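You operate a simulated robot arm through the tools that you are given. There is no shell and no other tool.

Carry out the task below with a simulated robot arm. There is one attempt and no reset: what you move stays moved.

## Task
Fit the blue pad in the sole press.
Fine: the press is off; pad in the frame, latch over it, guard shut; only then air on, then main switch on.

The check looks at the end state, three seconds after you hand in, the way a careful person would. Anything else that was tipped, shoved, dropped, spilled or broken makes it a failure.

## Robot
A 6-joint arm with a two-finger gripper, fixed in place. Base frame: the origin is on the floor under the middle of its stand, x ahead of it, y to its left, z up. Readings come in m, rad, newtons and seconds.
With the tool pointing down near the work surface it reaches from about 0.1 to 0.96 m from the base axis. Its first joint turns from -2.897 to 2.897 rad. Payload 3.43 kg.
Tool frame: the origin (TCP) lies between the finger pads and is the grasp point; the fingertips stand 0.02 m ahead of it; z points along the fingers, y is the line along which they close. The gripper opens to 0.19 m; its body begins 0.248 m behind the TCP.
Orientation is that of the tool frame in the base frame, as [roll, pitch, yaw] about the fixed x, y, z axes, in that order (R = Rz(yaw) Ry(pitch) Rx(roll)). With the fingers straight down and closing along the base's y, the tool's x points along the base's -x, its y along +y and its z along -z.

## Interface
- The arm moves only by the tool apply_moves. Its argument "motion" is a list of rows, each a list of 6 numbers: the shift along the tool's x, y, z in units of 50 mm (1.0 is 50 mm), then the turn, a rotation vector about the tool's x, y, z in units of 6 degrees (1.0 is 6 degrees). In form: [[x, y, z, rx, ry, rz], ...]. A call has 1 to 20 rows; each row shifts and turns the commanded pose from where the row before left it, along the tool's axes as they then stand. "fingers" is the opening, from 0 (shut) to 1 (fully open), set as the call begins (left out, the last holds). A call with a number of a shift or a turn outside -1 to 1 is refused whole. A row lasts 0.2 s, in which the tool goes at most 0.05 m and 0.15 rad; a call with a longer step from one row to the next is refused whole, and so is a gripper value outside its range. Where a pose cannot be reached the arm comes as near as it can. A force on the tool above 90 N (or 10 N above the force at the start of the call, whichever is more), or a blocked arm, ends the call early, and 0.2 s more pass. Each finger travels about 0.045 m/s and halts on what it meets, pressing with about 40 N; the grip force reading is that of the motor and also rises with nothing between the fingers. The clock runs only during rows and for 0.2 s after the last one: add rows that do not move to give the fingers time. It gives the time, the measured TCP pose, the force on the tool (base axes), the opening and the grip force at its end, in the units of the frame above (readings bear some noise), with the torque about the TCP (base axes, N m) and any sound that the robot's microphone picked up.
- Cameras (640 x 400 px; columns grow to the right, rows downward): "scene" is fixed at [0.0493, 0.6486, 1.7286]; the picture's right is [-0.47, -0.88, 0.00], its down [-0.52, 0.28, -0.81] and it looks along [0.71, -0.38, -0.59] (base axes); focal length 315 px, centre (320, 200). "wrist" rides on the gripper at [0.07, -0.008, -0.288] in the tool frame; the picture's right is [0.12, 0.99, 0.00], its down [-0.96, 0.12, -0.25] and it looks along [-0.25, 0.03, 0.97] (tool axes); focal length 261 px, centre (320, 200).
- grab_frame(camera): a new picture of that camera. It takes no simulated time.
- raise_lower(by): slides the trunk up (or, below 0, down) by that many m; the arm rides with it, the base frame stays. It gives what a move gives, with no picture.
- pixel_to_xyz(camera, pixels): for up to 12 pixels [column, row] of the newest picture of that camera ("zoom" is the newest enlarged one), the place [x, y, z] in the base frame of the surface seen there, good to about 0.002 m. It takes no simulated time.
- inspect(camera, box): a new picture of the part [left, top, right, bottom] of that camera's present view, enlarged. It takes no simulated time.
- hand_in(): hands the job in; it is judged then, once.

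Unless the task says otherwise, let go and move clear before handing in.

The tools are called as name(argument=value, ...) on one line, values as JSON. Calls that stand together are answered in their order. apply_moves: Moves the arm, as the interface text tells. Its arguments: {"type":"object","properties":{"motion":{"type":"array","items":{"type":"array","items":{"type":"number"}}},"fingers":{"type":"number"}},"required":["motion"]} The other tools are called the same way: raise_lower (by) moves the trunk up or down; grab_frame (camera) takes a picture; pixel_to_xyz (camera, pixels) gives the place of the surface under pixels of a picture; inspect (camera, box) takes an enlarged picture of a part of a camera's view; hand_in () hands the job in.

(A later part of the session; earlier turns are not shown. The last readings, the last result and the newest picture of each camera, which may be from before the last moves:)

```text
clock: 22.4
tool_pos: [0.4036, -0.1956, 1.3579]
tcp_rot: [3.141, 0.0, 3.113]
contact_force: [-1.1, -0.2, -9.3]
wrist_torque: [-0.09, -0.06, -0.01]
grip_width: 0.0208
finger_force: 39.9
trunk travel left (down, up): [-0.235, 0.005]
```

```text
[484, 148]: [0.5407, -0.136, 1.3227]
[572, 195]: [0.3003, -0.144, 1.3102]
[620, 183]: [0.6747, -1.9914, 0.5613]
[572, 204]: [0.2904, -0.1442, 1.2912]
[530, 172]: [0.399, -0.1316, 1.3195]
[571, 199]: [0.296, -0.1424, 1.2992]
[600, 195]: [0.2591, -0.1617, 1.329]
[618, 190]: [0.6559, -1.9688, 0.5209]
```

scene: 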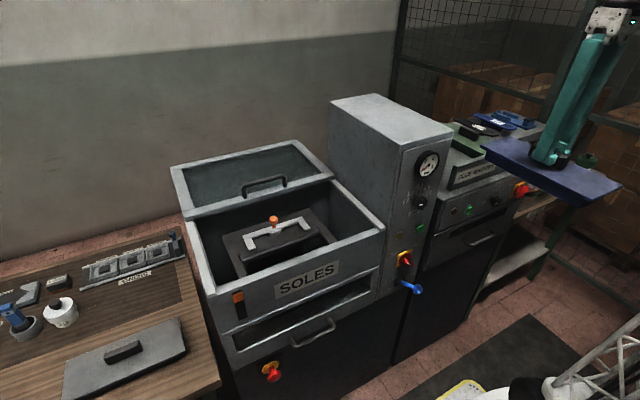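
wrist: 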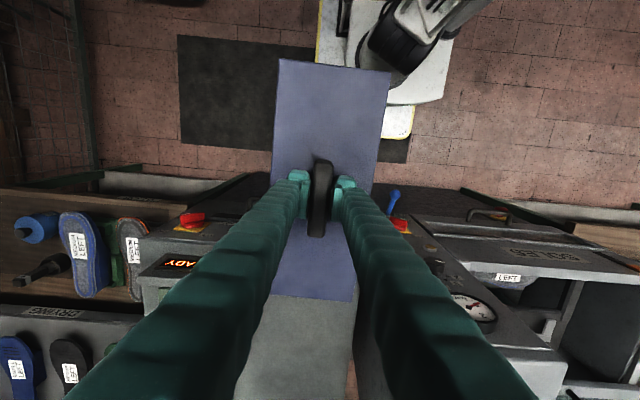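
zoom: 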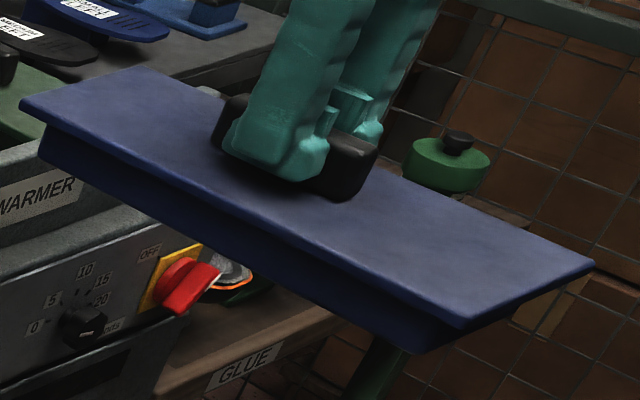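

The flange is ~8 mm thick with a plug about 9 mm inset all round—this will sit in the opening with a few mm clearance. Rotating the pad by +91.6° about vertical here.

apply_moves(motion=[[0, 0, 0, 0, 0, -1], [0, 0, 0, 0, 0, -1], [0, 0, 0, 0, 0, -1], [0, 0, 0, 0, 0, -1], [0, 0, 0, 0, 0, -1], [0, 0, 0, 0, 0, -1], [0, 0, 0, 0, 0, -1], [0, 0, 0, 0, 0, -1], [0, 0, 0, 0, 0, 0]])

grab_frame(camera="scene")

```text
clock: 24.4
tool_pos: [0.4045, -0.1958, 1.3595]
tcp_rot: [-3.141, 0.001, -2.329]
contact_force: [-0.5, -0.2, -8.2]
wrist_torque: [0.0, 0.04, -0.01]
grip_width: 0.0211
finger_force: 40.2
trunk travel left (down, up): [-0.235, 0.005]
```

```text
taken
```

scene: 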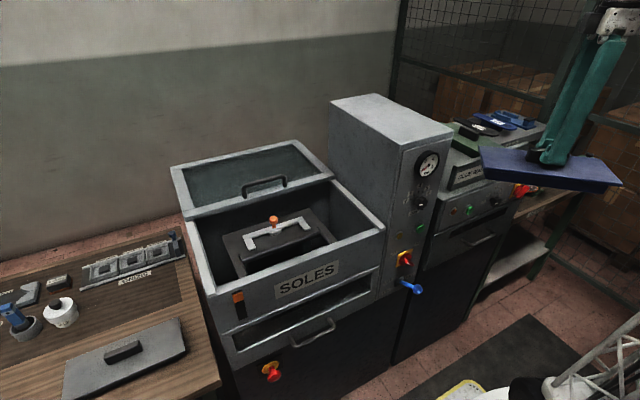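

apply_moves(motion=[[0, 0, 0, 0, 0, -1], [0, 0, 0, 0, 0, -1], [0, 0, 0, 0, 0, -1], [0, 0, 0, 0, 0, -1], [0, 0, 0, 0, 0, -1], [0, 0, 0, 0, 0, -1], [0, 0, 0, 0, 0, -1], [0, 0, 0, 0, 0, -0.24], [0, 0, 0, 0, 0, 0]])

grab_frame(camera="wrist")

grab_frame(camera="scene")

```text
clock: 26.4
tool_pos: [0.4047, -0.1958, 1.3592]
tcp_rot: [3.141, 0.0, -1.571]
contact_force: [0.2, -0.6, -8.8]
wrist_torque: [-0.02, -0.03, -0.01]
grip_width: 0.0211
finger_force: 39.7
trunk travel left (down, up): [-0.235, 0.005]
```

```text
taken
```

wrist: 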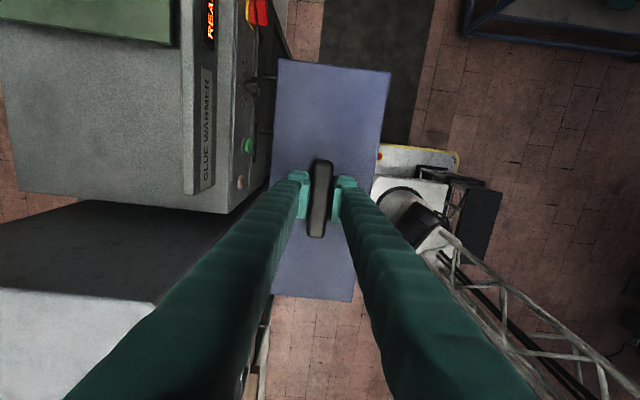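

```text
taken
```

scene: 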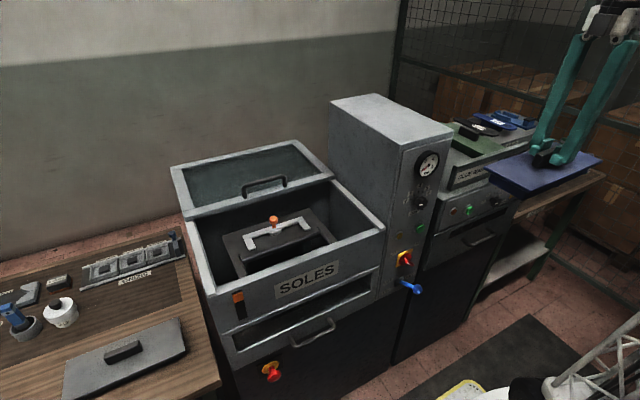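

Now tool yaw is −1.571: tool −x is base +y, tool −y is base +x. I'll measure the pad's corners relative to the TCP, then carry it along +y in front of the column.

pixel_to_xyz(camera="wrist", pixels=[[281, 63], [388, 75], [350, 298], [275, 291], [322, 165], [316, 235], [335, 68], [310, 294], [276, 170], [375, 180]])

apply_moves(motion=[[-1, 0, 0, 0, 0, 0], [-1, 0, 0, 0, 0, 0], [-1, 0, 0, 0, 0, 0], [-1, 0, 0, 0, 0, 0], [-1, 0, 0, 0, 0, 0], [-1, 0, 0, 0, 0, 0], [-1, 0, 0, 0, 0, 0], [-1, 0, 0, 0, 0, 0], [-1, 0, 0, 0, 0, 0], [-1, 0, 0, 0, 0, 0], [-1, 0, 0, 0, 0, 0], [-0.96, 0, 0, 0, 0, 0], [0, 0, 0, 0, 0, 0]])

grab_frame(camera="wrist")

grab_frame(camera="scene")

```text
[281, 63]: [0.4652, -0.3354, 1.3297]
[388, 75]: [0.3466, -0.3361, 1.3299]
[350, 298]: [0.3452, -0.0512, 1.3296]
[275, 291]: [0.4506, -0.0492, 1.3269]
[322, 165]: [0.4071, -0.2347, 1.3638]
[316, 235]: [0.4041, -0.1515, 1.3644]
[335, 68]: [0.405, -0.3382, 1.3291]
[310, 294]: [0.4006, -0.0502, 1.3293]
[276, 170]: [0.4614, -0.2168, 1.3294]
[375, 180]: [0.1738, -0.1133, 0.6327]
```

```text
clock: 29.2
tool_pos: [0.4065, 0.4035, 1.3595]
tcp_rot: [3.141, 0.0, -1.572]
contact_force: [-0.3, 1.4, -8.4]
wrist_torque: [-0.15, 0.14, 0.01]
grip_width: 0.021
finger_force: 40.3
trunk travel left (down, up): [-0.235, 0.005]
```

```text
taken
```

wrist: 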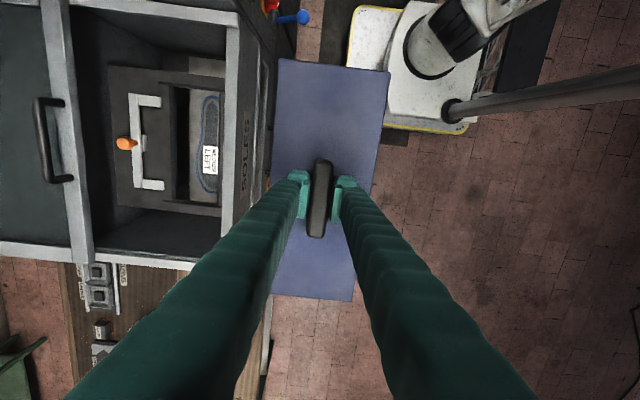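

```text
taken
```

scene: 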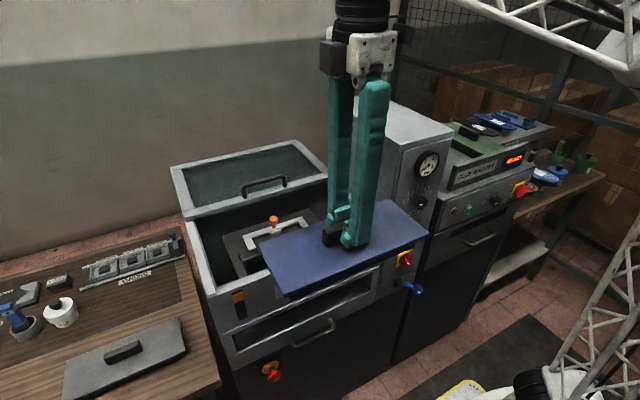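

The pad is in front of the press, centred ~2 mm +y of the TCP. I'll re-measure the opening from this viewpoint.

inspect(camera="wrist", box=[90, 55, 250, 215])

```text
2.50 times, centred on (170, 135) of wrist
```

zoom: 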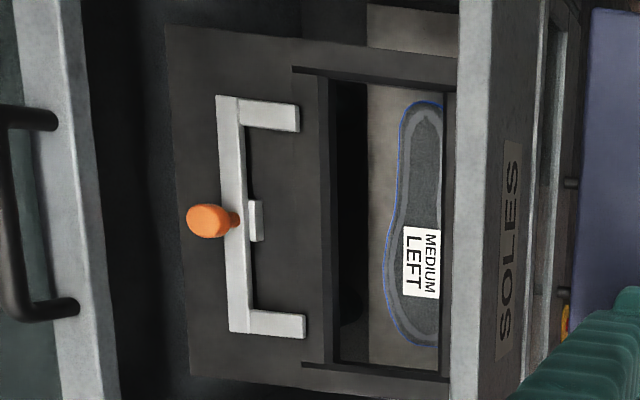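

pixel_to_xyz(camera="zoom", pixels=[[400, 68], [400, 75], [400, 82], [380, 365], [380, 371], [380, 377], [320, 220], [327, 220], [334, 220], [440, 220], [445, 220], [450, 220]])

pixel_to_xyz(camera="zoom", pixels=[[320, 66], [320, 72], [320, 78], [320, 361], [320, 366], [320, 356], [254, 220], [262, 220], [300, 118], [304, 325], [240, 210], [232, 220]])

```text
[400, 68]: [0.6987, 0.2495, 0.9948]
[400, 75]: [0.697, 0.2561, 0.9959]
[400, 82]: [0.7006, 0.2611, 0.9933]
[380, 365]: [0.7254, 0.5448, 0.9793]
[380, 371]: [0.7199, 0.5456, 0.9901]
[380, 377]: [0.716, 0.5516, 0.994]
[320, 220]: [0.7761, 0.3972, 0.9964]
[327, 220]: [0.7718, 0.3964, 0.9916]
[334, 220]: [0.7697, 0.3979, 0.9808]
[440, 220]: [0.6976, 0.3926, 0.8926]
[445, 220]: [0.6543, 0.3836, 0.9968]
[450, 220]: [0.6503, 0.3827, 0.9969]
```

```text
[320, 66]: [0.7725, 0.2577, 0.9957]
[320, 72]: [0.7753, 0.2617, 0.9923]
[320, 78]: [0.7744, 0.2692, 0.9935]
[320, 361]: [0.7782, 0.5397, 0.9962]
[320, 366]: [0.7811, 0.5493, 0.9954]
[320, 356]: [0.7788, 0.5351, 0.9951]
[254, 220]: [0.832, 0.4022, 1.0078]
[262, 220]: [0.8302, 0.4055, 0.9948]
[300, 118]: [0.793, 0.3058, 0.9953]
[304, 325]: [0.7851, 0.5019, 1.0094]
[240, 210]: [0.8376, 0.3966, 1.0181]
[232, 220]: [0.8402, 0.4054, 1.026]
```

Opening edges: y 0.262–0.548, x 0.656–0.772, so its centre is ≈(0.7145,0.405). Moving the pad over it at TCP (0.7145,0.403), z≈1.27.

apply_moves(motion=[[0, -0.88, 0.25, 0, 0, 0], [0, -0.88, 0.25, 0, 0, 0], [0, -0.88, 0.25, 0, 0, 0], [0, -0.88, 0.25, 0, 0, 0], [0, -0.88, 0.25, 0, 0, 0], [0, -0.88, 0.25, 0, 0, 0], [0, -0.88, 0.25, 0, 0, 0], [0, 0, 0, 0, 0, 0]])

grab_frame(camera="wrist")

grab_frame(camera="scene")

```text
clock: 31.0
tool_pos: [0.7148, 0.4011, 1.2678]
tcp_rot: [3.14, -0.003, -1.572]
contact_force: [0.5, -0.3, -9.3]
wrist_torque: [-0.11, 0.13, 0.01]
grip_width: 0.0212
finger_force: 40.1
trunk travel left (down, up): [-0.235, 0.005]
```

```text
taken
```

wrist: 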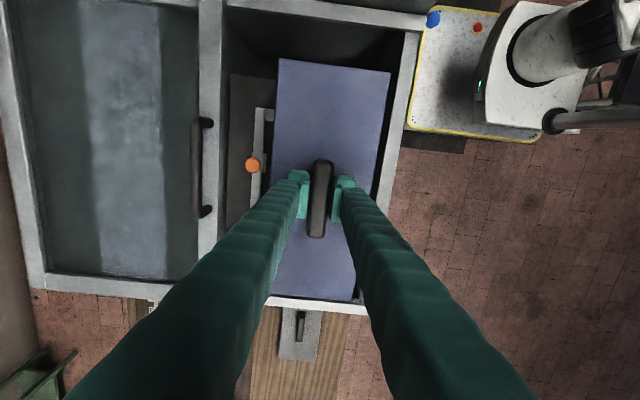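

```text
taken
```

scene: 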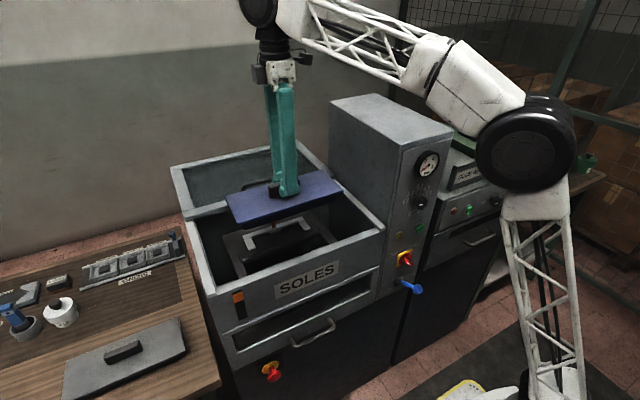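

Over the opening. I'll descend to z≈1.12 (pad bottom ~1.045) and re-measure alignment.

apply_moves(motion=[[0, 0, 0.8, 0, 0, 0], [0, 0, 0.8, 0, 0, 0], [0, 0, 0.8, 0, 0, 0], [0, 0, 0.55, 0, 0, 0], [0, 0, 0, 0, 0, 0]])

grab_frame(camera="wrist")

pixel_to_xyz(camera="wrist", pixels=[[281, 63], [388, 75], [350, 298], [275, 291], [335, 68], [310, 294], [276, 160], [381, 160], [285, 61], [386, 76]])

inspect(camera="scene", box=[200, 170, 400, 295])

```text
clock: 32.2
tool_pos: [0.7149, 0.4002, 1.1232]
tcp_rot: [3.141, -0.001, -1.572]
contact_force: [1.3, 0.7, -9.2]
wrist_torque: [-0.03, 0.03, 0.0]
grip_width: 0.0211
finger_force: 39.8
trunk travel left (down, up): [-0.235, 0.005]
```

```text
taken
```

wrist: 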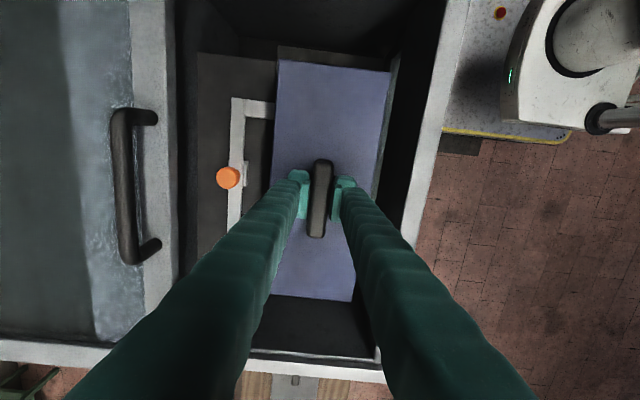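

```text
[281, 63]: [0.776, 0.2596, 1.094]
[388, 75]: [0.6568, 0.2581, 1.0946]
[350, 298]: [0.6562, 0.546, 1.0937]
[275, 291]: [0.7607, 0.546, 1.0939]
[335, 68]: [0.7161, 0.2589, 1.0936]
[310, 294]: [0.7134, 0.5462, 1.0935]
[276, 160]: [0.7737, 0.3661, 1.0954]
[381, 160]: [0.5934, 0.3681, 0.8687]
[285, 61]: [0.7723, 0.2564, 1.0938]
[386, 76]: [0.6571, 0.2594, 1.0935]
```

```text
3.20 times, centred on (300, 232) of scene
```

zoom: 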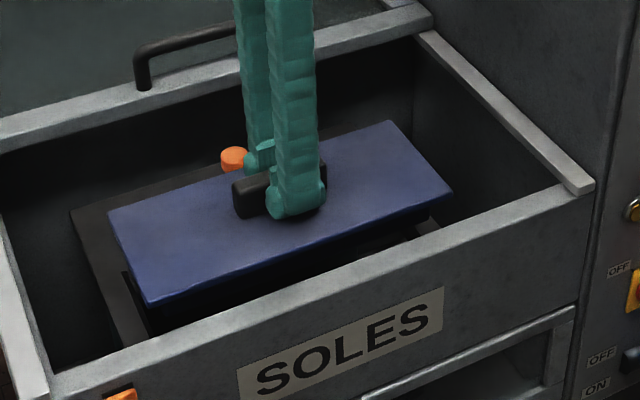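

Pad centre is at about (0.716,0.402); I'll shift +3 mm in y, −1 mm in x, and descend slowly toward the opening.

apply_moves(motion=[[-0.06, 0.02, 0.3, 0, 0, 0], [0, 0, 0.4, 0, 0, 0], [0, 0, 0.15, 0, 0, 0], [0, 0, 0, 0, 0, 0]])

apply_moves(motion=[[0, 0, 0.1, 0, 0, 0], [0, 0, 0.1, 0, 0, 0], [0, 0, 0.1, 0, 0, 0], [0, 0, 0.1, 0, 0, 0], [0, 0, 0, 0, 0, 0]])

inspect(camera="scene", box=[200, 170, 400, 295])

```text
clock: 33.2
tool_pos: [0.7146, 0.4059, 1.0819]
tcp_rot: [3.141, 0.001, -1.573]
contact_force: [0.4, -0.3, -9.0]
wrist_torque: [-0.02, -0.01, 0.02]
grip_width: 0.0212
finger_force: 39.6
trunk travel left (down, up): [-0.235, 0.005]
```

```text
clock: 34.4
tool_pos: [0.7134, 0.405, 1.0615]
tcp_rot: [3.141, -0.001, -1.575]
contact_force: [0.0, -0.2, -9.1]
wrist_torque: [-0.08, 0.0, 0.02]
grip_width: 0.0213
finger_force: 40.2
trunk travel left (down, up): [-0.235, 0.005]
```

```text
3.20 times, centred on (300, 232) of scene
```

zoom: 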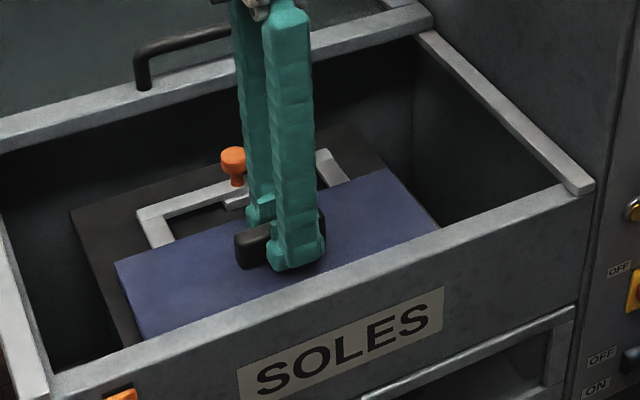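

The plug's bottom (≈0.987) is already below the frame top without contact. Continuing slowly.

apply_moves(motion=[[0, 0, 0.1, 0, 0, 0], [0, 0, 0.1, 0, 0, 0], [0, 0, 0.1, 0, 0, 0], [0, 0, 0.1, 0, 0, 0], [0, 0, 0.08, 0, 0, 0], [0, 0, 0, 0, 0, 0]])

grab_frame(camera="wrist")

inspect(camera="scene", box=[200, 170, 400, 295])

```text
clock: 35.8
tool_pos: [0.7128, 0.405, 1.0377]
tcp_rot: [3.14, -0.001, -1.574]
contact_force: [0.4, -0.2, -9.0]
wrist_torque: [-0.08, 0.0, -0.01]
grip_width: 0.0207
finger_force: 39.8
trunk travel left (down, up): [-0.235, 0.005]
```

```text
taken
```

wrist: 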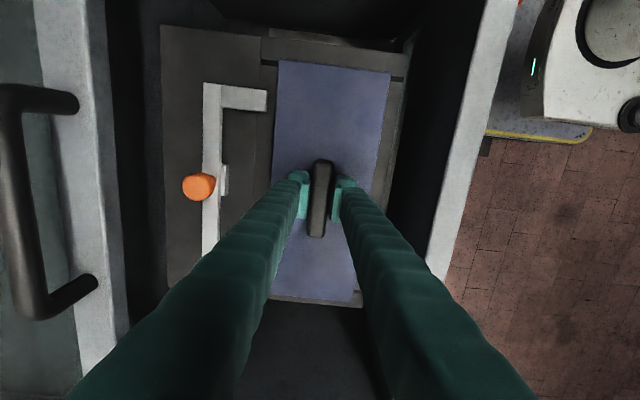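

```text
3.20 times, centred on (300, 232) of scene
```

zoom: 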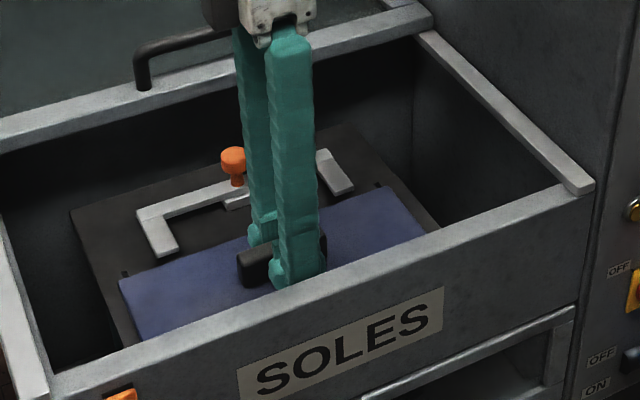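

Still no contact at z 1.0377 (flange underside ≈1.000). A few more millimetres down until it seats.

apply_moves(motion=[[0, 0, 0.05, 0, 0, 0], [0, 0, 0.05, 0, 0, 0], [0, 0, 0, 0, 0, 0]])

apply_moves(motion=[[0, 0, 0.04, 0, 0, 0], [0, 0, 0, 0, 0, 0]])

grab_frame(camera="wrist")

pixel_to_xyz(camera="wrist", pixels=[[285, 65], [384, 78], [346, 296], [300, 120], [350, 120], [268, 50], [390, 60], [240, 100], [268, 110], [200, 50]])

```text
clock: 36.6
tool_pos: [0.7125, 0.4059, 1.0339]
tcp_rot: [3.141, 0.0, -1.572]
contact_force: [-2.0, -2.6, 11.3]
wrist_torque: [0.13, -0.07, 0.04]
grip_width: 0.0211
finger_force: 39.6
trunk travel left (down, up): [-0.235, 0.005]
```

```text
clock: 37.2
tool_pos: [0.7127, 0.4047, 1.0297]
tcp_rot: [-3.141, 0.001, -1.571]
contact_force: [-1.5, -2.6, 10.8]
wrist_torque: [0.09, -0.02, 0.03]
grip_width: 0.0211
finger_force: 39.9
trunk travel left (down, up): [-0.235, 0.005]
```

```text
taken
```

wrist: 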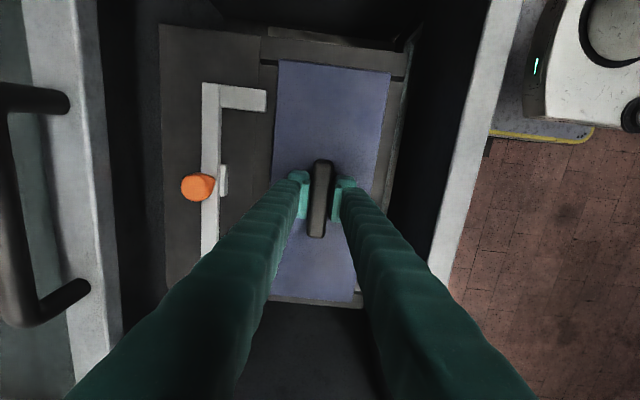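

```text
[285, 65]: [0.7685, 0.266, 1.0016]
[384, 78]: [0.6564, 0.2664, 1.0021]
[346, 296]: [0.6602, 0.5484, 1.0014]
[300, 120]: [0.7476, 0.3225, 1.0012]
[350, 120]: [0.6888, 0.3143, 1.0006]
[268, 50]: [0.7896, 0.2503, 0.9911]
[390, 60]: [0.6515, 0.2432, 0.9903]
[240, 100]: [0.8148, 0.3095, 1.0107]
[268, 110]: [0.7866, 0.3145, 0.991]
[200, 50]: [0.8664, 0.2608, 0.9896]
```

Force flipped to about +11 N and the frame top now reads ~0.990 (it's slightly sprung); flange top reads 1.001. It's seated. I'll ease up 3 mm and see if the frame returns, before releasing.

apply_moves(motion=[[0, 0, -0.06, 0, 0, 0], [0, 0, 0, 0, 0, 0]])

grab_frame(camera="wrist")

pixel_to_xyz(camera="wrist", pixels=[[285, 65], [384, 78], [346, 296], [300, 120], [350, 120], [268, 50], [390, 60], [240, 100], [268, 110], [200, 50]])

inspect(camera="wrist", box=[150, 20, 410, 200])

```text
clock: 37.8
tool_pos: [0.712, 0.4055, 1.0337]
tcp_rot: [3.141, -0.001, -1.573]
contact_force: [-5.4, -3.4, -0.5]
wrist_torque: [-0.26, 0.12, 0.02]
grip_width: 0.0209
finger_force: 39.3
trunk travel left (down, up): [-0.235, 0.005]
```

```text
taken
```

wrist: 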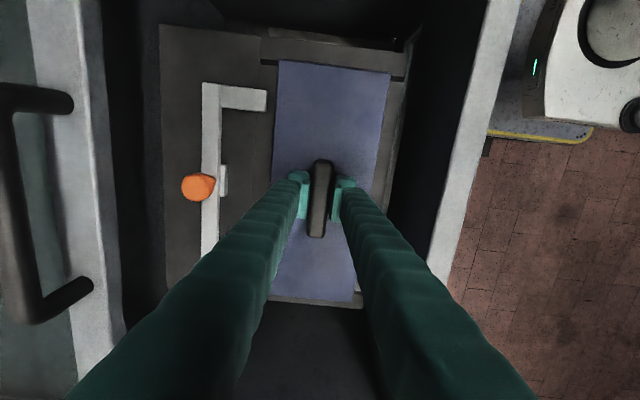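

```text
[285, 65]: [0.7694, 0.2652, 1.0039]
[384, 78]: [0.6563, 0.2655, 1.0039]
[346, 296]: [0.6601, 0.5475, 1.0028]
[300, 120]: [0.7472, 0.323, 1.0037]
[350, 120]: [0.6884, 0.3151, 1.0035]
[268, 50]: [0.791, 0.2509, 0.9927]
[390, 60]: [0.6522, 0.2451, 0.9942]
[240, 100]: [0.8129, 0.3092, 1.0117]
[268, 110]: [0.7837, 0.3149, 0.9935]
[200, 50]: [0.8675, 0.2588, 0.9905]
```

```text
2.22 times, centred on (280, 110) of wrist
```

zoom: 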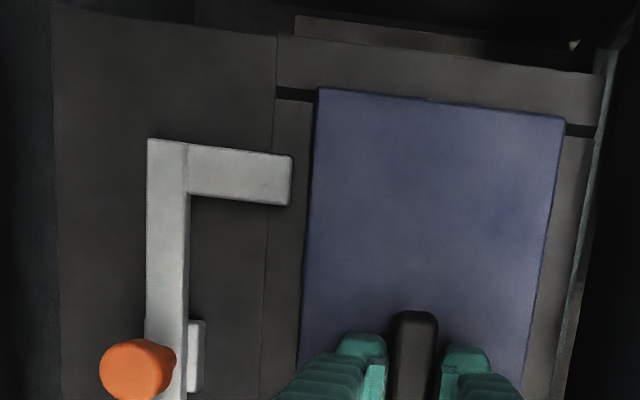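

The pad sits level between the slot notches. Releasing the handle and lifting off.

apply_moves(motion=[[0, 0, 0, 0, 0, 0], [0, 0, 0, 0, 0, 0], [0, 0, 0, 0, 0, 0], [0, 0, 0, 0, 0, 0]], fingers=0.3)

apply_moves(motion=[[0, 0, -0.4, 0, 0, 0], [0, 0, -0.8, 0, 0, 0], [0, 0, -0.8, 0, 0, 0], [0, 0, -0.8, 0, 0, 0], [0, 0, 0, 0, 0, 0]])

grab_frame(camera="wrist")

inspect(camera="scene", box=[200, 170, 400, 295])

```text
clock: 38.8
tool_pos: [0.7133, 0.4052, 1.0324]
tcp_rot: [3.141, -0.001, -1.572]
contact_force: [-0.1, -0.1, -0.3]
wrist_torque: [0.03, -0.02, -0.02]
grip_width: 0.0573
finger_force: 0.0
trunk travel left (down, up): [-0.235, 0.005]
```

```text
clock: 40.0
tool_pos: [0.7133, 0.4057, 1.1735]
tcp_rot: [-3.141, 0.001, -1.573]
contact_force: [0.2, 0.0, 0.0]
wrist_torque: [0.03, 0.0, 0.03]
grip_width: 0.057
finger_force: 0.1
trunk travel left (down, up): [-0.235, 0.005]
```

```text
taken
```

wrist: 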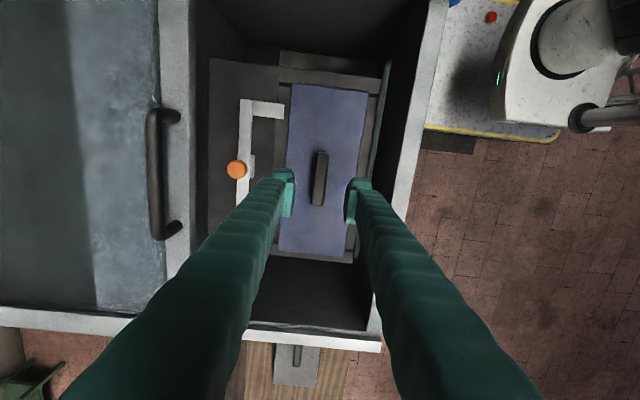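

```text
3.20 times, centred on (300, 232) of scene
```

zoom: 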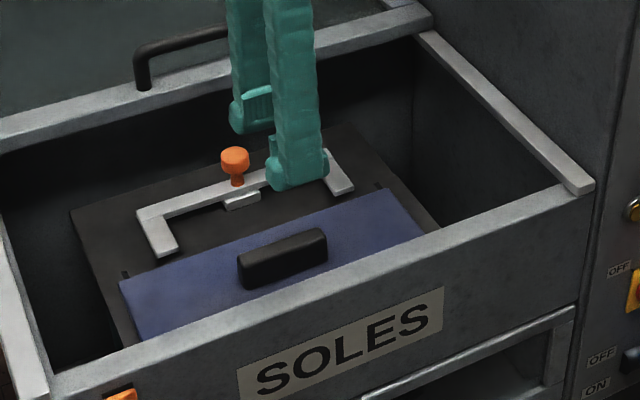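

Pad is released in the frame. Now I'll measure the flange top versus the latch arms to understand how the latch goes over it.

inspect(camera="wrist", box=[200, 50, 400, 270])

pixel_to_xyz(camera="wrist", pixels=[[300, 100], [350, 110], [290, 245], [340, 250], [270, 108], [282, 112], [245, 120], [236, 170], [252, 165], [247, 150], [260, 108], [320, 160]])

inspect(camera="scene", box=[230, 205, 330, 265])

```text
1.82 times, centred on (300, 160) of wrist
```

zoom: 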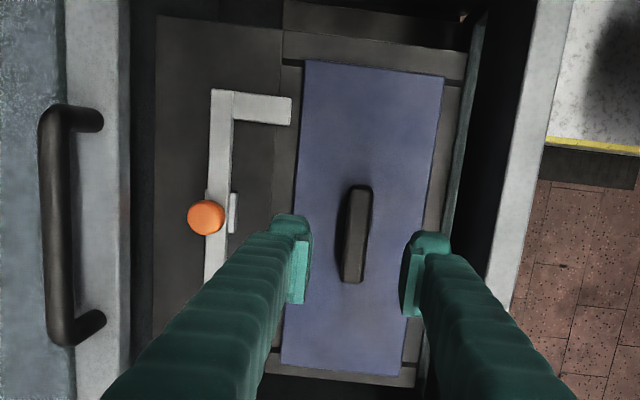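

```text
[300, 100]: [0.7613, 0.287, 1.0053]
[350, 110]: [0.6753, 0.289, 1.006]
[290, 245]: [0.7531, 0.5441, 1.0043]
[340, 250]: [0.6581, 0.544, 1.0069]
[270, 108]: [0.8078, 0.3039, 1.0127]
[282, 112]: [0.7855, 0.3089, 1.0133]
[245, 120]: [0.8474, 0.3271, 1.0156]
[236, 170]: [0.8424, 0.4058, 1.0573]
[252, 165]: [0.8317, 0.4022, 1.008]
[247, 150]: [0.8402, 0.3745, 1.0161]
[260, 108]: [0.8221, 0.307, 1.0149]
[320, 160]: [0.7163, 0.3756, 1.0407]
```

```text
6.40 times, centred on (280, 235) of scene
```

zoom: 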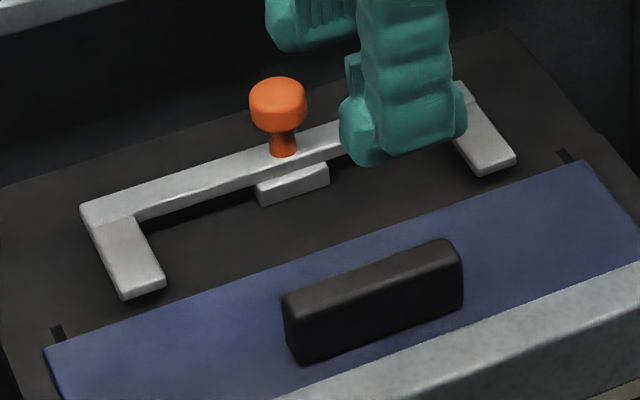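

Flange top is z≈1.005; latch arm tops 1.0135 with their undersides just above that, so the latch should slide toward −x over the pad. I'll lift, rotate the gripper back so it closes along y, and approach the orange knob at (0.842,0.406).

apply_moves(motion=[[0, 0, -0.8, 0, 0, 0], [0, 0, -0.9, 0, 0, 0], [0, 0, 0, 0, 0, 1], [0, 0, 0, 0, 0, 1], [0, 0, 0, 0, 0, 1], [0, 0, 0, 0, 0, 1], [0, 0, 0, 0, 0, 1], [0, 0, 0, 0, 0, 1], [0, 0, 0, 0, 0, 1], [0, 0, 0, 0, 0, 1], [0, 0, 0, 0, 0, 1], [0, 0, 0, 0, 0, 1], [0, 0, 0, 0, 0, 1], [0, 0, 0, 0, 0, 1], [0, 0, 0, 0, 0, 1], [0, 0, 0, 0, 0, 1], [0, 0, 0, 0, 0, 1], [0, 0, 0, 0, 0, 0]], fingers=0.4)

grab_frame(camera="wrist")

```text
clock: 43.8
tool_pos: [0.7147, 0.4054, 1.2576]
tcp_rot: [-3.141, 0.001, 3.137]
contact_force: [0.8, 0.0, 0.3]
wrist_torque: [0.04, 0.02, -0.01]
grip_width: 0.0759
finger_force: 0.0
trunk travel left (down, up): [-0.235, 0.005]
```

```text
taken
```

wrist: 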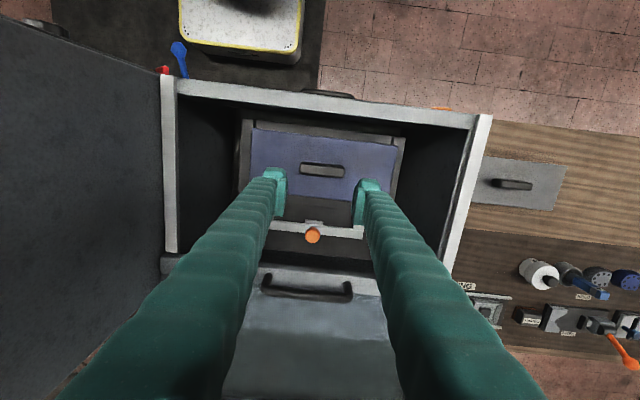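

apply_moves(motion=[[-1, 0, 0, 0, 0, 0], [-1, 0, 0, 0, 0, 0], [-0.5, 0, 0, 0, 0, 0], [0, 0, 0.8, 0, 0, 0], [0, 0, 0, 0, 0, 0]])

grab_frame(camera="wrist")

inspect(camera="wrist", box=[240, 60, 400, 260])

inspect(camera="scene", box=[200, 150, 360, 270])

```text
clock: 45.0
tool_pos: [0.8374, 0.406, 1.2196]
tcp_rot: [3.14, 0.0, 3.14]
contact_force: [-0.5, -0.7, -0.5]
wrist_torque: [0.05, 0.0, 0.01]
grip_width: 0.076
finger_force: 0.1
trunk travel left (down, up): [-0.235, 0.005]
```

```text
taken
```

wrist: 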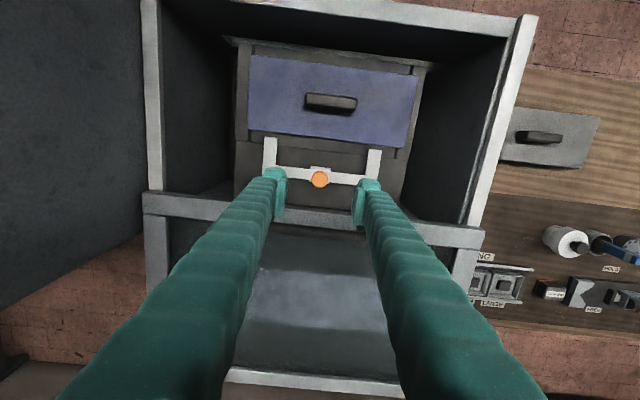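

```text
2.00 times, centred on (320, 160) of wrist
```

zoom: 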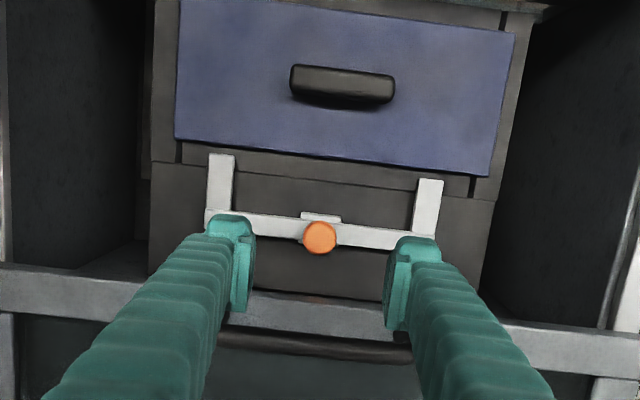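

```text
3.33 times, centred on (280, 210) of scene
```

zoom: 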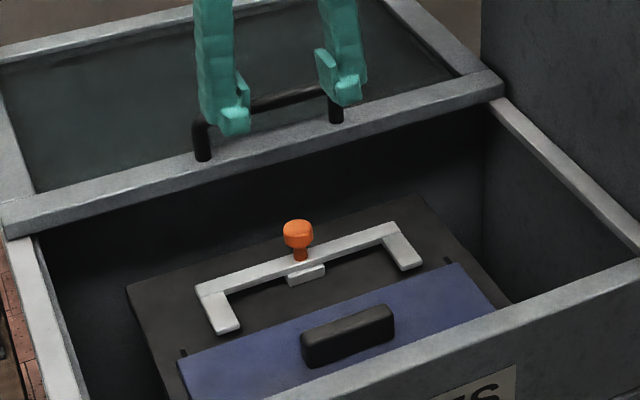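

pixel_to_xyz(camera="wrist", pixels=[[320, 179], [313, 179], [327, 179], [320, 173], [320, 185], [300, 212], [250, 210], [320, 232], [320, 195], [320, 225]])

```text
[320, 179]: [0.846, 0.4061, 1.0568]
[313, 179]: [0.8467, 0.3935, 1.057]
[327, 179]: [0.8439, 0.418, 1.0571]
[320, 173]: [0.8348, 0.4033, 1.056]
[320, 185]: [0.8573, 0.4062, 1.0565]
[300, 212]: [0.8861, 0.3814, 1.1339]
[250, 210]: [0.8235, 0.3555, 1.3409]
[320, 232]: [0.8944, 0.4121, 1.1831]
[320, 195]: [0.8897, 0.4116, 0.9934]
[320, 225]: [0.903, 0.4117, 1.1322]
```

Knob centre is (0.846,0.406), radius ~13 mm. Aligning and descending to z≈1.046 around it.

apply_moves(motion=[[-0.13, 0, 0.8, 0, 0, 0], [0, 0, 0.8, 0, 0, 0], [0, 0, 0.8, 0, 0, 0], [0, 0, 0.7, 0, 0, 0], [0, 0, 0.35, 0, 0, 0], [0, 0, 0, 0, 0, 0]])

grab_frame(camera="wrist")

inspect(camera="scene", box=[200, 150, 360, 270])

```text
clock: 46.4
tool_pos: [0.8462, 0.4055, 1.0452]
tcp_rot: [-3.14, 0.0, 3.141]
contact_force: [0.1, 0.2, -0.5]
wrist_torque: [-0.03, 0.01, -0.03]
grip_width: 0.076
finger_force: 0.1
trunk travel left (down, up): [-0.235, 0.005]
```

```text
taken
```

wrist: 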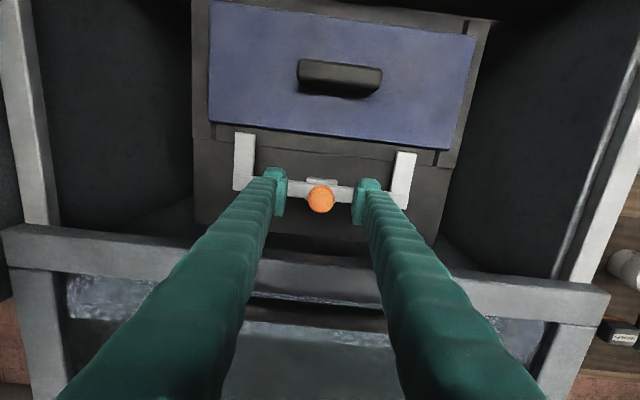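

```text
3.33 times, centred on (280, 210) of scene
```

zoom: 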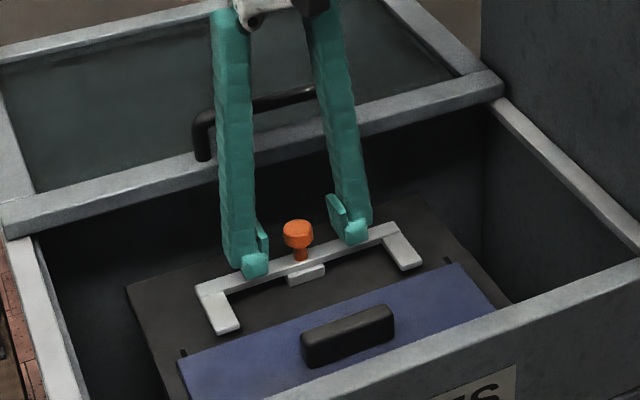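

Fingers straddle the knob. Closing on it.

apply_moves(motion=[[0, 0, 0, 0, 0, 0], [0, 0, 0, 0, 0, 0], [0, 0, 0, 0, 0, 0], [0, 0, 0, 0, 0, 0], [0, 0, 0, 0, 0, 0]], fingers=0.0)

inspect(camera="wrist", box=[220, 90, 420, 250])

```text
clock: 47.6
tool_pos: [0.8457, 0.4054, 1.0446]
tcp_rot: [3.141, 0.001, 3.14]
contact_force: [-0.1, 14.7, -1.9]
wrist_torque: [0.05, 0.07, 0.03]
grip_width: 0.0264
finger_force: 45.0
trunk travel left (down, up): [-0.235, 0.005]
```

```text
2.50 times, centred on (320, 170) of wrist
```

zoom: 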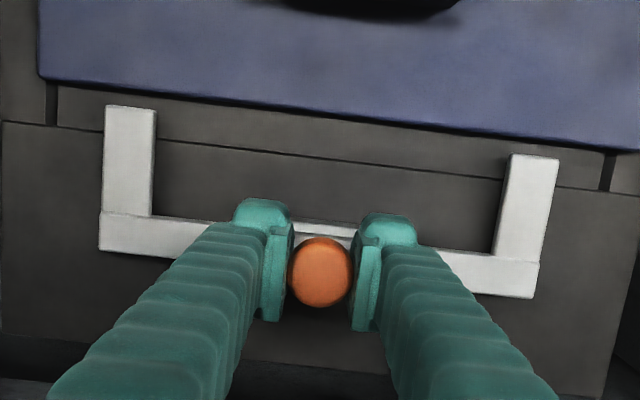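

Knob gripped (width 0.0264). Dragging toward −x gently, 10 mm first.

apply_moves(motion=[[0.1, 0, 0, 0, 0, 0], [0.1, 0, 0, 0, 0, 0], [0, 0, 0, 0, 0, 0]])

inspect(camera="wrist", box=[220, 90, 420, 250])

```text
clock: 48.4
tool_pos: [0.835, 0.4043, 1.0435]
tcp_rot: [-3.139, -0.002, 3.139]
contact_force: [-0.2, 24.0, -9.6]
wrist_torque: [0.08, 0.09, 0.11]
grip_width: 0.0257
finger_force: 44.7
trunk travel left (down, up): [-0.235, 0.005]
```

```text
2.50 times, centred on (320, 170) of wrist
```

zoom: 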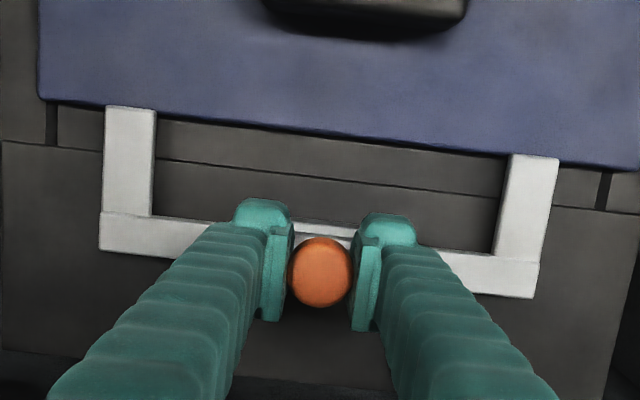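

The latch slides with the knob and its arm tips are now at the pad's edge. Side force of +24 N in y says I'm slightly low in y; I'll correct +1.5 mm and keep sliding.

apply_moves(motion=[[0.05, 0.03, 0, 0, 0, 0], [0.1, 0, 0, 0, 0, 0], [0.1, 0, 0, 0, 0, 0], [0, 0, 0, 0, 0, 0]])

inspect(camera="wrist", box=[220, 90, 420, 250])

```text
clock: 49.4
tool_pos: [0.8237, 0.4053, 1.0441]
tcp_rot: [-3.139, -0.003, 3.137]
contact_force: [-0.2, 7.4, -27.4]
wrist_torque: [-0.06, -0.22, -0.02]
grip_width: 0.0257
finger_force: 44.9
trunk travel left (down, up): [-0.235, 0.005]
```

```text
2.50 times, centred on (320, 170) of wrist
```

zoom: 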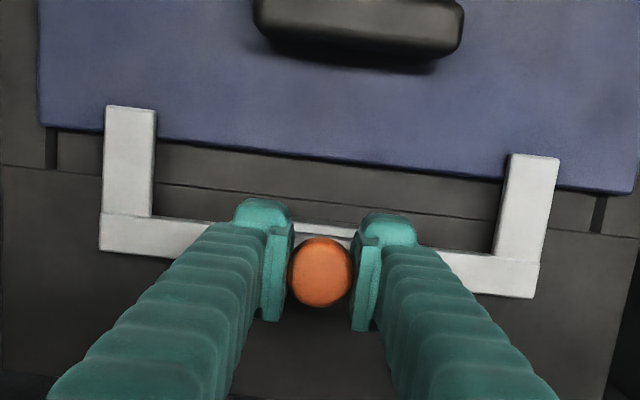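

The latch arms now overlap the pad edge, but z-force is −27 N (I'm holding it up slightly). I'll lower 2 mm to relieve, then continue.

apply_moves(motion=[[0, 0, 0.04, 0, 0, 0], [0, 0, 0, 0, 0, 0]])

grab_frame(camera="wrist")

pixel_to_xyz(camera="wrist", pixels=[[270, 140], [425, 160], [265, 175], [425, 195], [320, 199], [300, 115], [340, 130], [240, 180], [440, 200], [348, 180]])

inspect(camera="scene", box=[220, 190, 340, 280])

```text
clock: 50.0
tool_pos: [0.823, 0.4044, 1.0441]
tcp_rot: [-3.141, 0.0, 3.138]
contact_force: [0.9, 1.3, -11.0]
wrist_torque: [-0.06, 0.15, -0.05]
grip_width: 0.0256
finger_force: 45.1
trunk travel left (down, up): [-0.235, 0.005]
```

```text
taken
```

wrist: 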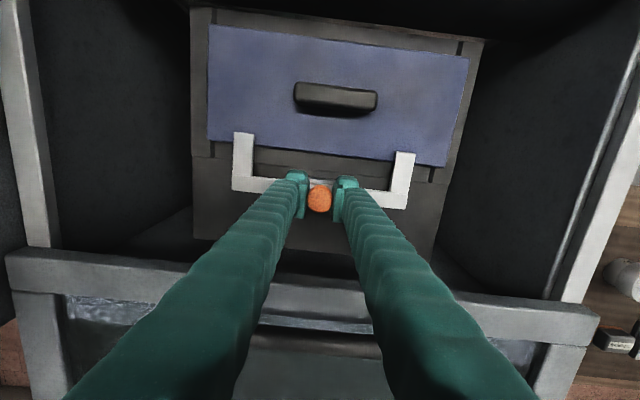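

```text
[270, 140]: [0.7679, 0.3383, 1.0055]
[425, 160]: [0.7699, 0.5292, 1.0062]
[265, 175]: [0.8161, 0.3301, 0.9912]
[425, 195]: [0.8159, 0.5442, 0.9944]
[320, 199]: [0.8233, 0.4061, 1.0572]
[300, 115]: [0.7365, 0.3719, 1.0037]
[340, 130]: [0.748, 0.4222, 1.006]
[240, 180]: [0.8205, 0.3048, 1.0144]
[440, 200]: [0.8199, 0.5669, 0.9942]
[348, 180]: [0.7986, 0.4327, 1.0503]
```

```text
4.44 times, centred on (280, 235) of scene
```

zoom: 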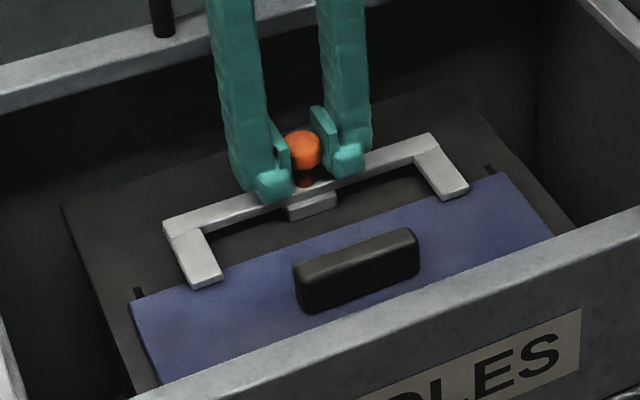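

Latch has moved 22 mm and the load relaxed. Continuing to slide and watching for an end stop.

apply_moves(motion=[[0.1, 0, 0.02, 0, 0, 0], [0.1, 0, 0, 0, 0, 0], [0.1, 0, 0, 0, 0, 0], [0, 0, 0, 0, 0, 0]])

inspect(camera="wrist", box=[180, 50, 460, 250])

```text
clock: 51.0
tool_pos: [0.8101, 0.405, 1.0432]
tcp_rot: [-3.14, 0.002, 3.14]
contact_force: [40.9, -1.0, 7.0]
wrist_torque: [0.0, -0.14, 0.01]
grip_width: 0.0257
finger_force: 44.9
trunk travel left (down, up): [-0.235, 0.005]
```

```text
2.00 times, centred on (320, 150) of wrist
```

zoom: 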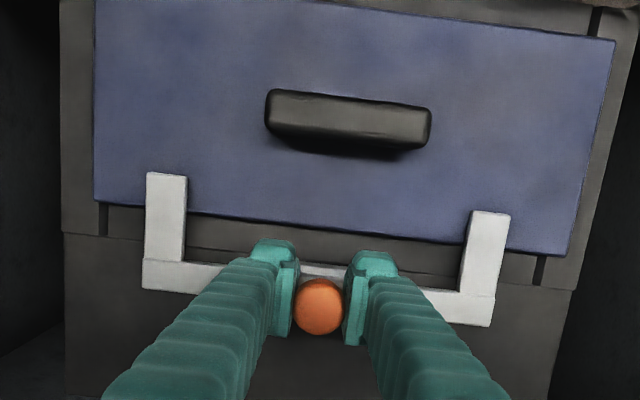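

Resistance of 41 N at x≈0.81 after ~36 mm of travel: that's the end stop, with both arms ~27 mm over the pad. I'll ease, release and lift.

apply_moves(motion=[[-0.06, 0, 0, 0, 0, 0], [0, 0, 0, 0, 0, 0]])

apply_moves(motion=[[0, 0, 0, 0, 0, 0], [0, 0, 0, 0, 0, 0], [0, 0, 0, 0, 0, 0], [0, 0, 0, 0, 0, 0]], fingers=0.35)

apply_moves(motion=[[0, 0, -0.5, 0, 0, 0], [0, 0, -0.8, 0, 0, 0], [0, 0, -0.8, 0, 0, 0], [0, 0, -0.8, 0, 0, 0], [0, 0, -0.8, 0, 0, 0], [0, 0, 0, 0, 0, 0]])

grab_frame(camera="wrist")

inspect(camera="scene", box=[200, 170, 360, 280])

```text
clock: 51.6
tool_pos: [0.8103, 0.4056, 1.0421]
tcp_rot: [-3.141, -0.001, 3.138]
contact_force: [14.1, -10.8, 6.2]
wrist_torque: [-0.03, 0.21, 0.0]
grip_width: 0.0256
finger_force: 44.2
trunk travel left (down, up): [-0.235, 0.005]
```

```text
clock: 52.6
tool_pos: [0.8102, 0.4058, 1.0429]
tcp_rot: [3.141, -0.001, 3.14]
contact_force: [-0.2, 0.4, -0.3]
wrist_torque: [-0.04, 0.0, 0.0]
grip_width: 0.0663
finger_force: 0.1
trunk travel left (down, up): [-0.235, 0.005]
```

```text
clock: 54.0
tool_pos: [0.812, 0.4075, 1.229]
tcp_rot: [3.141, 0.001, 3.14]
contact_force: [-0.1, -0.5, -0.4]
wrist_torque: [0.03, 0.0, 0.01]
grip_width: 0.0663
finger_force: 0.1
trunk travel left (down, up): [-0.235, 0.005]
```

```text
taken
```

wrist: 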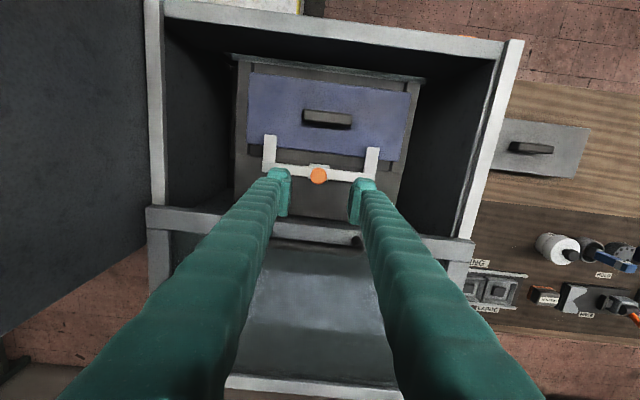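

```text
3.64 times, centred on (280, 225) of scene
```

zoom: 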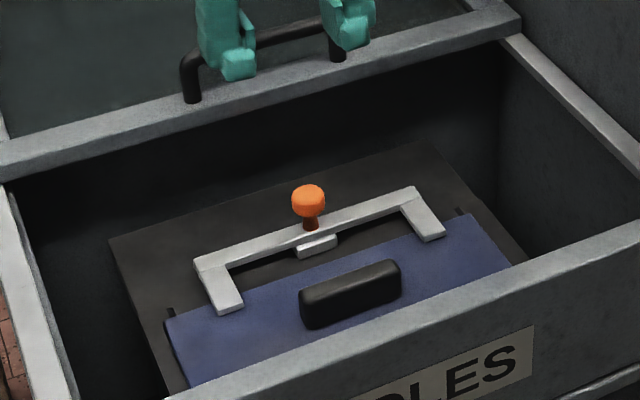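

The latch stays over the pad. Next the guard: handle bar along y at x≈0.894, z≈1.15–1.183. I'll rise, rotate the gripper to close along x, and approach the handle (watching reach).

apply_moves(motion=[[0, 0, -0.6, 0, 0, 0], [0, 0, 0, 0, 0, -1], [0, 0, 0, 0, 0, -1], [0, 0, 0, 0, 0, -1], [0, 0, 0, 0, 0, -1], [0, 0, 0, 0, 0, -1], [0, 0, 0, 0, 0, -1], [0, 0, 0, 0, 0, -1], [0, 0, 0, 0, 0, -1], [0, 0, 0, 0, 0, -1], [0, 0, 0, 0, 0, -1], [0, 0, 0, 0, 0, -1], [0, 0, 0, 0, 0, -1], [0, 0, 0, 0, 0, -1], [0, 0, 0, 0, 0, -1], [0, 0, 0, 0, 0, -1], [0, 0, 0, 0, 0, 0]])

grab_frame(camera="wrist")

inspect(camera="wrist", box=[100, 60, 340, 300])

```text
clock: 57.6
tool_pos: [0.81, 0.4069, 1.259]
tcp_rot: [3.142, 0.001, -1.573]
contact_force: [0.6, -0.1, -0.4]
wrist_torque: [0.01, 0.01, 0.02]
grip_width: 0.0664
finger_force: 0.1
trunk travel left (down, up): [-0.235, 0.005]
```

```text
taken
```

wrist: 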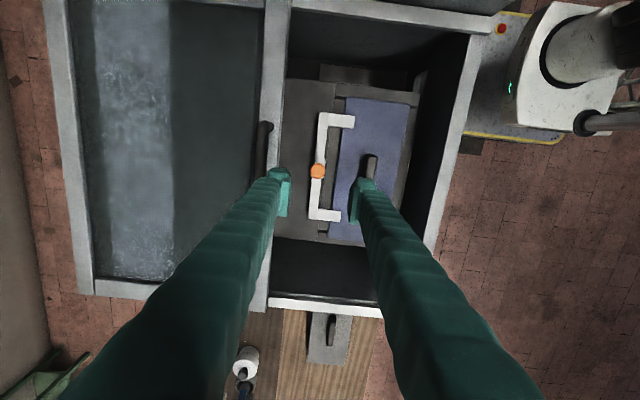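

```text
1.67 times, centred on (220, 180) of wrist
```

zoom: 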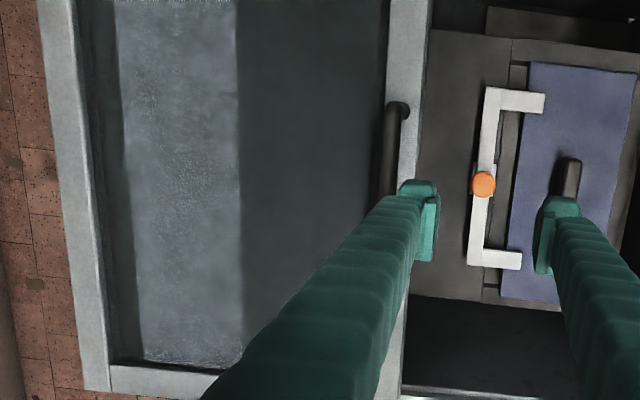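

apply_moves(motion=[[0.5, -0.8, 0, 0, 0, 0], [0, -0.88, 0, 0, 0, 0], [0, 0, 0, 0, 0, 0]])

grab_frame(camera="wrist")

inspect(camera="scene", box=[200, 100, 360, 230])

```text
clock: 58.4
tool_pos: [0.8851, 0.3776, 1.2468]
tcp_rot: [-3.137, 0.003, -1.572]
contact_force: [0.5, 0.6, -0.4]
wrist_torque: [-0.04, 0.05, -0.01]
grip_width: 0.0665
finger_force: 0.0
out of reach, approached as far as the arm can: row 2
trunk travel left (down, up): [-0.235, 0.005]
```

```text
taken
```

wrist: 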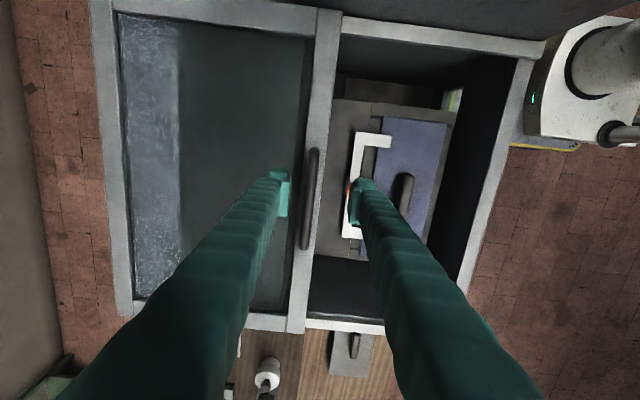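

```text
3.08 times, centred on (280, 165) of scene
```

zoom: 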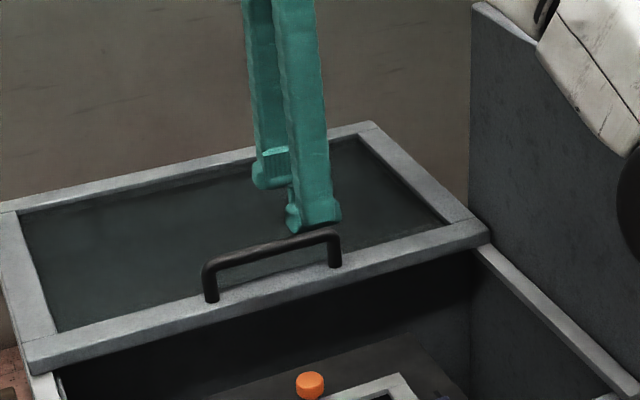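

pixel_to_xyz(camera="wrist", pixels=[[309, 160], [308, 200], [304, 240], [316, 160], [302, 200], [325, 60], [300, 290], [316, 150], [306, 248]])

```text
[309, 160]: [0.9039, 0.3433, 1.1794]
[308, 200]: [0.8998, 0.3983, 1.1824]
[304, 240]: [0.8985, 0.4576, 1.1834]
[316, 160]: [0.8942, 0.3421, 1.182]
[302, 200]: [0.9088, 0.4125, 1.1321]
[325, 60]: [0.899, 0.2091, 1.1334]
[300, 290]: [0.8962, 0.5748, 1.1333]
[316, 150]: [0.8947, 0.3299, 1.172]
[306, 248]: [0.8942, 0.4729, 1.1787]
```

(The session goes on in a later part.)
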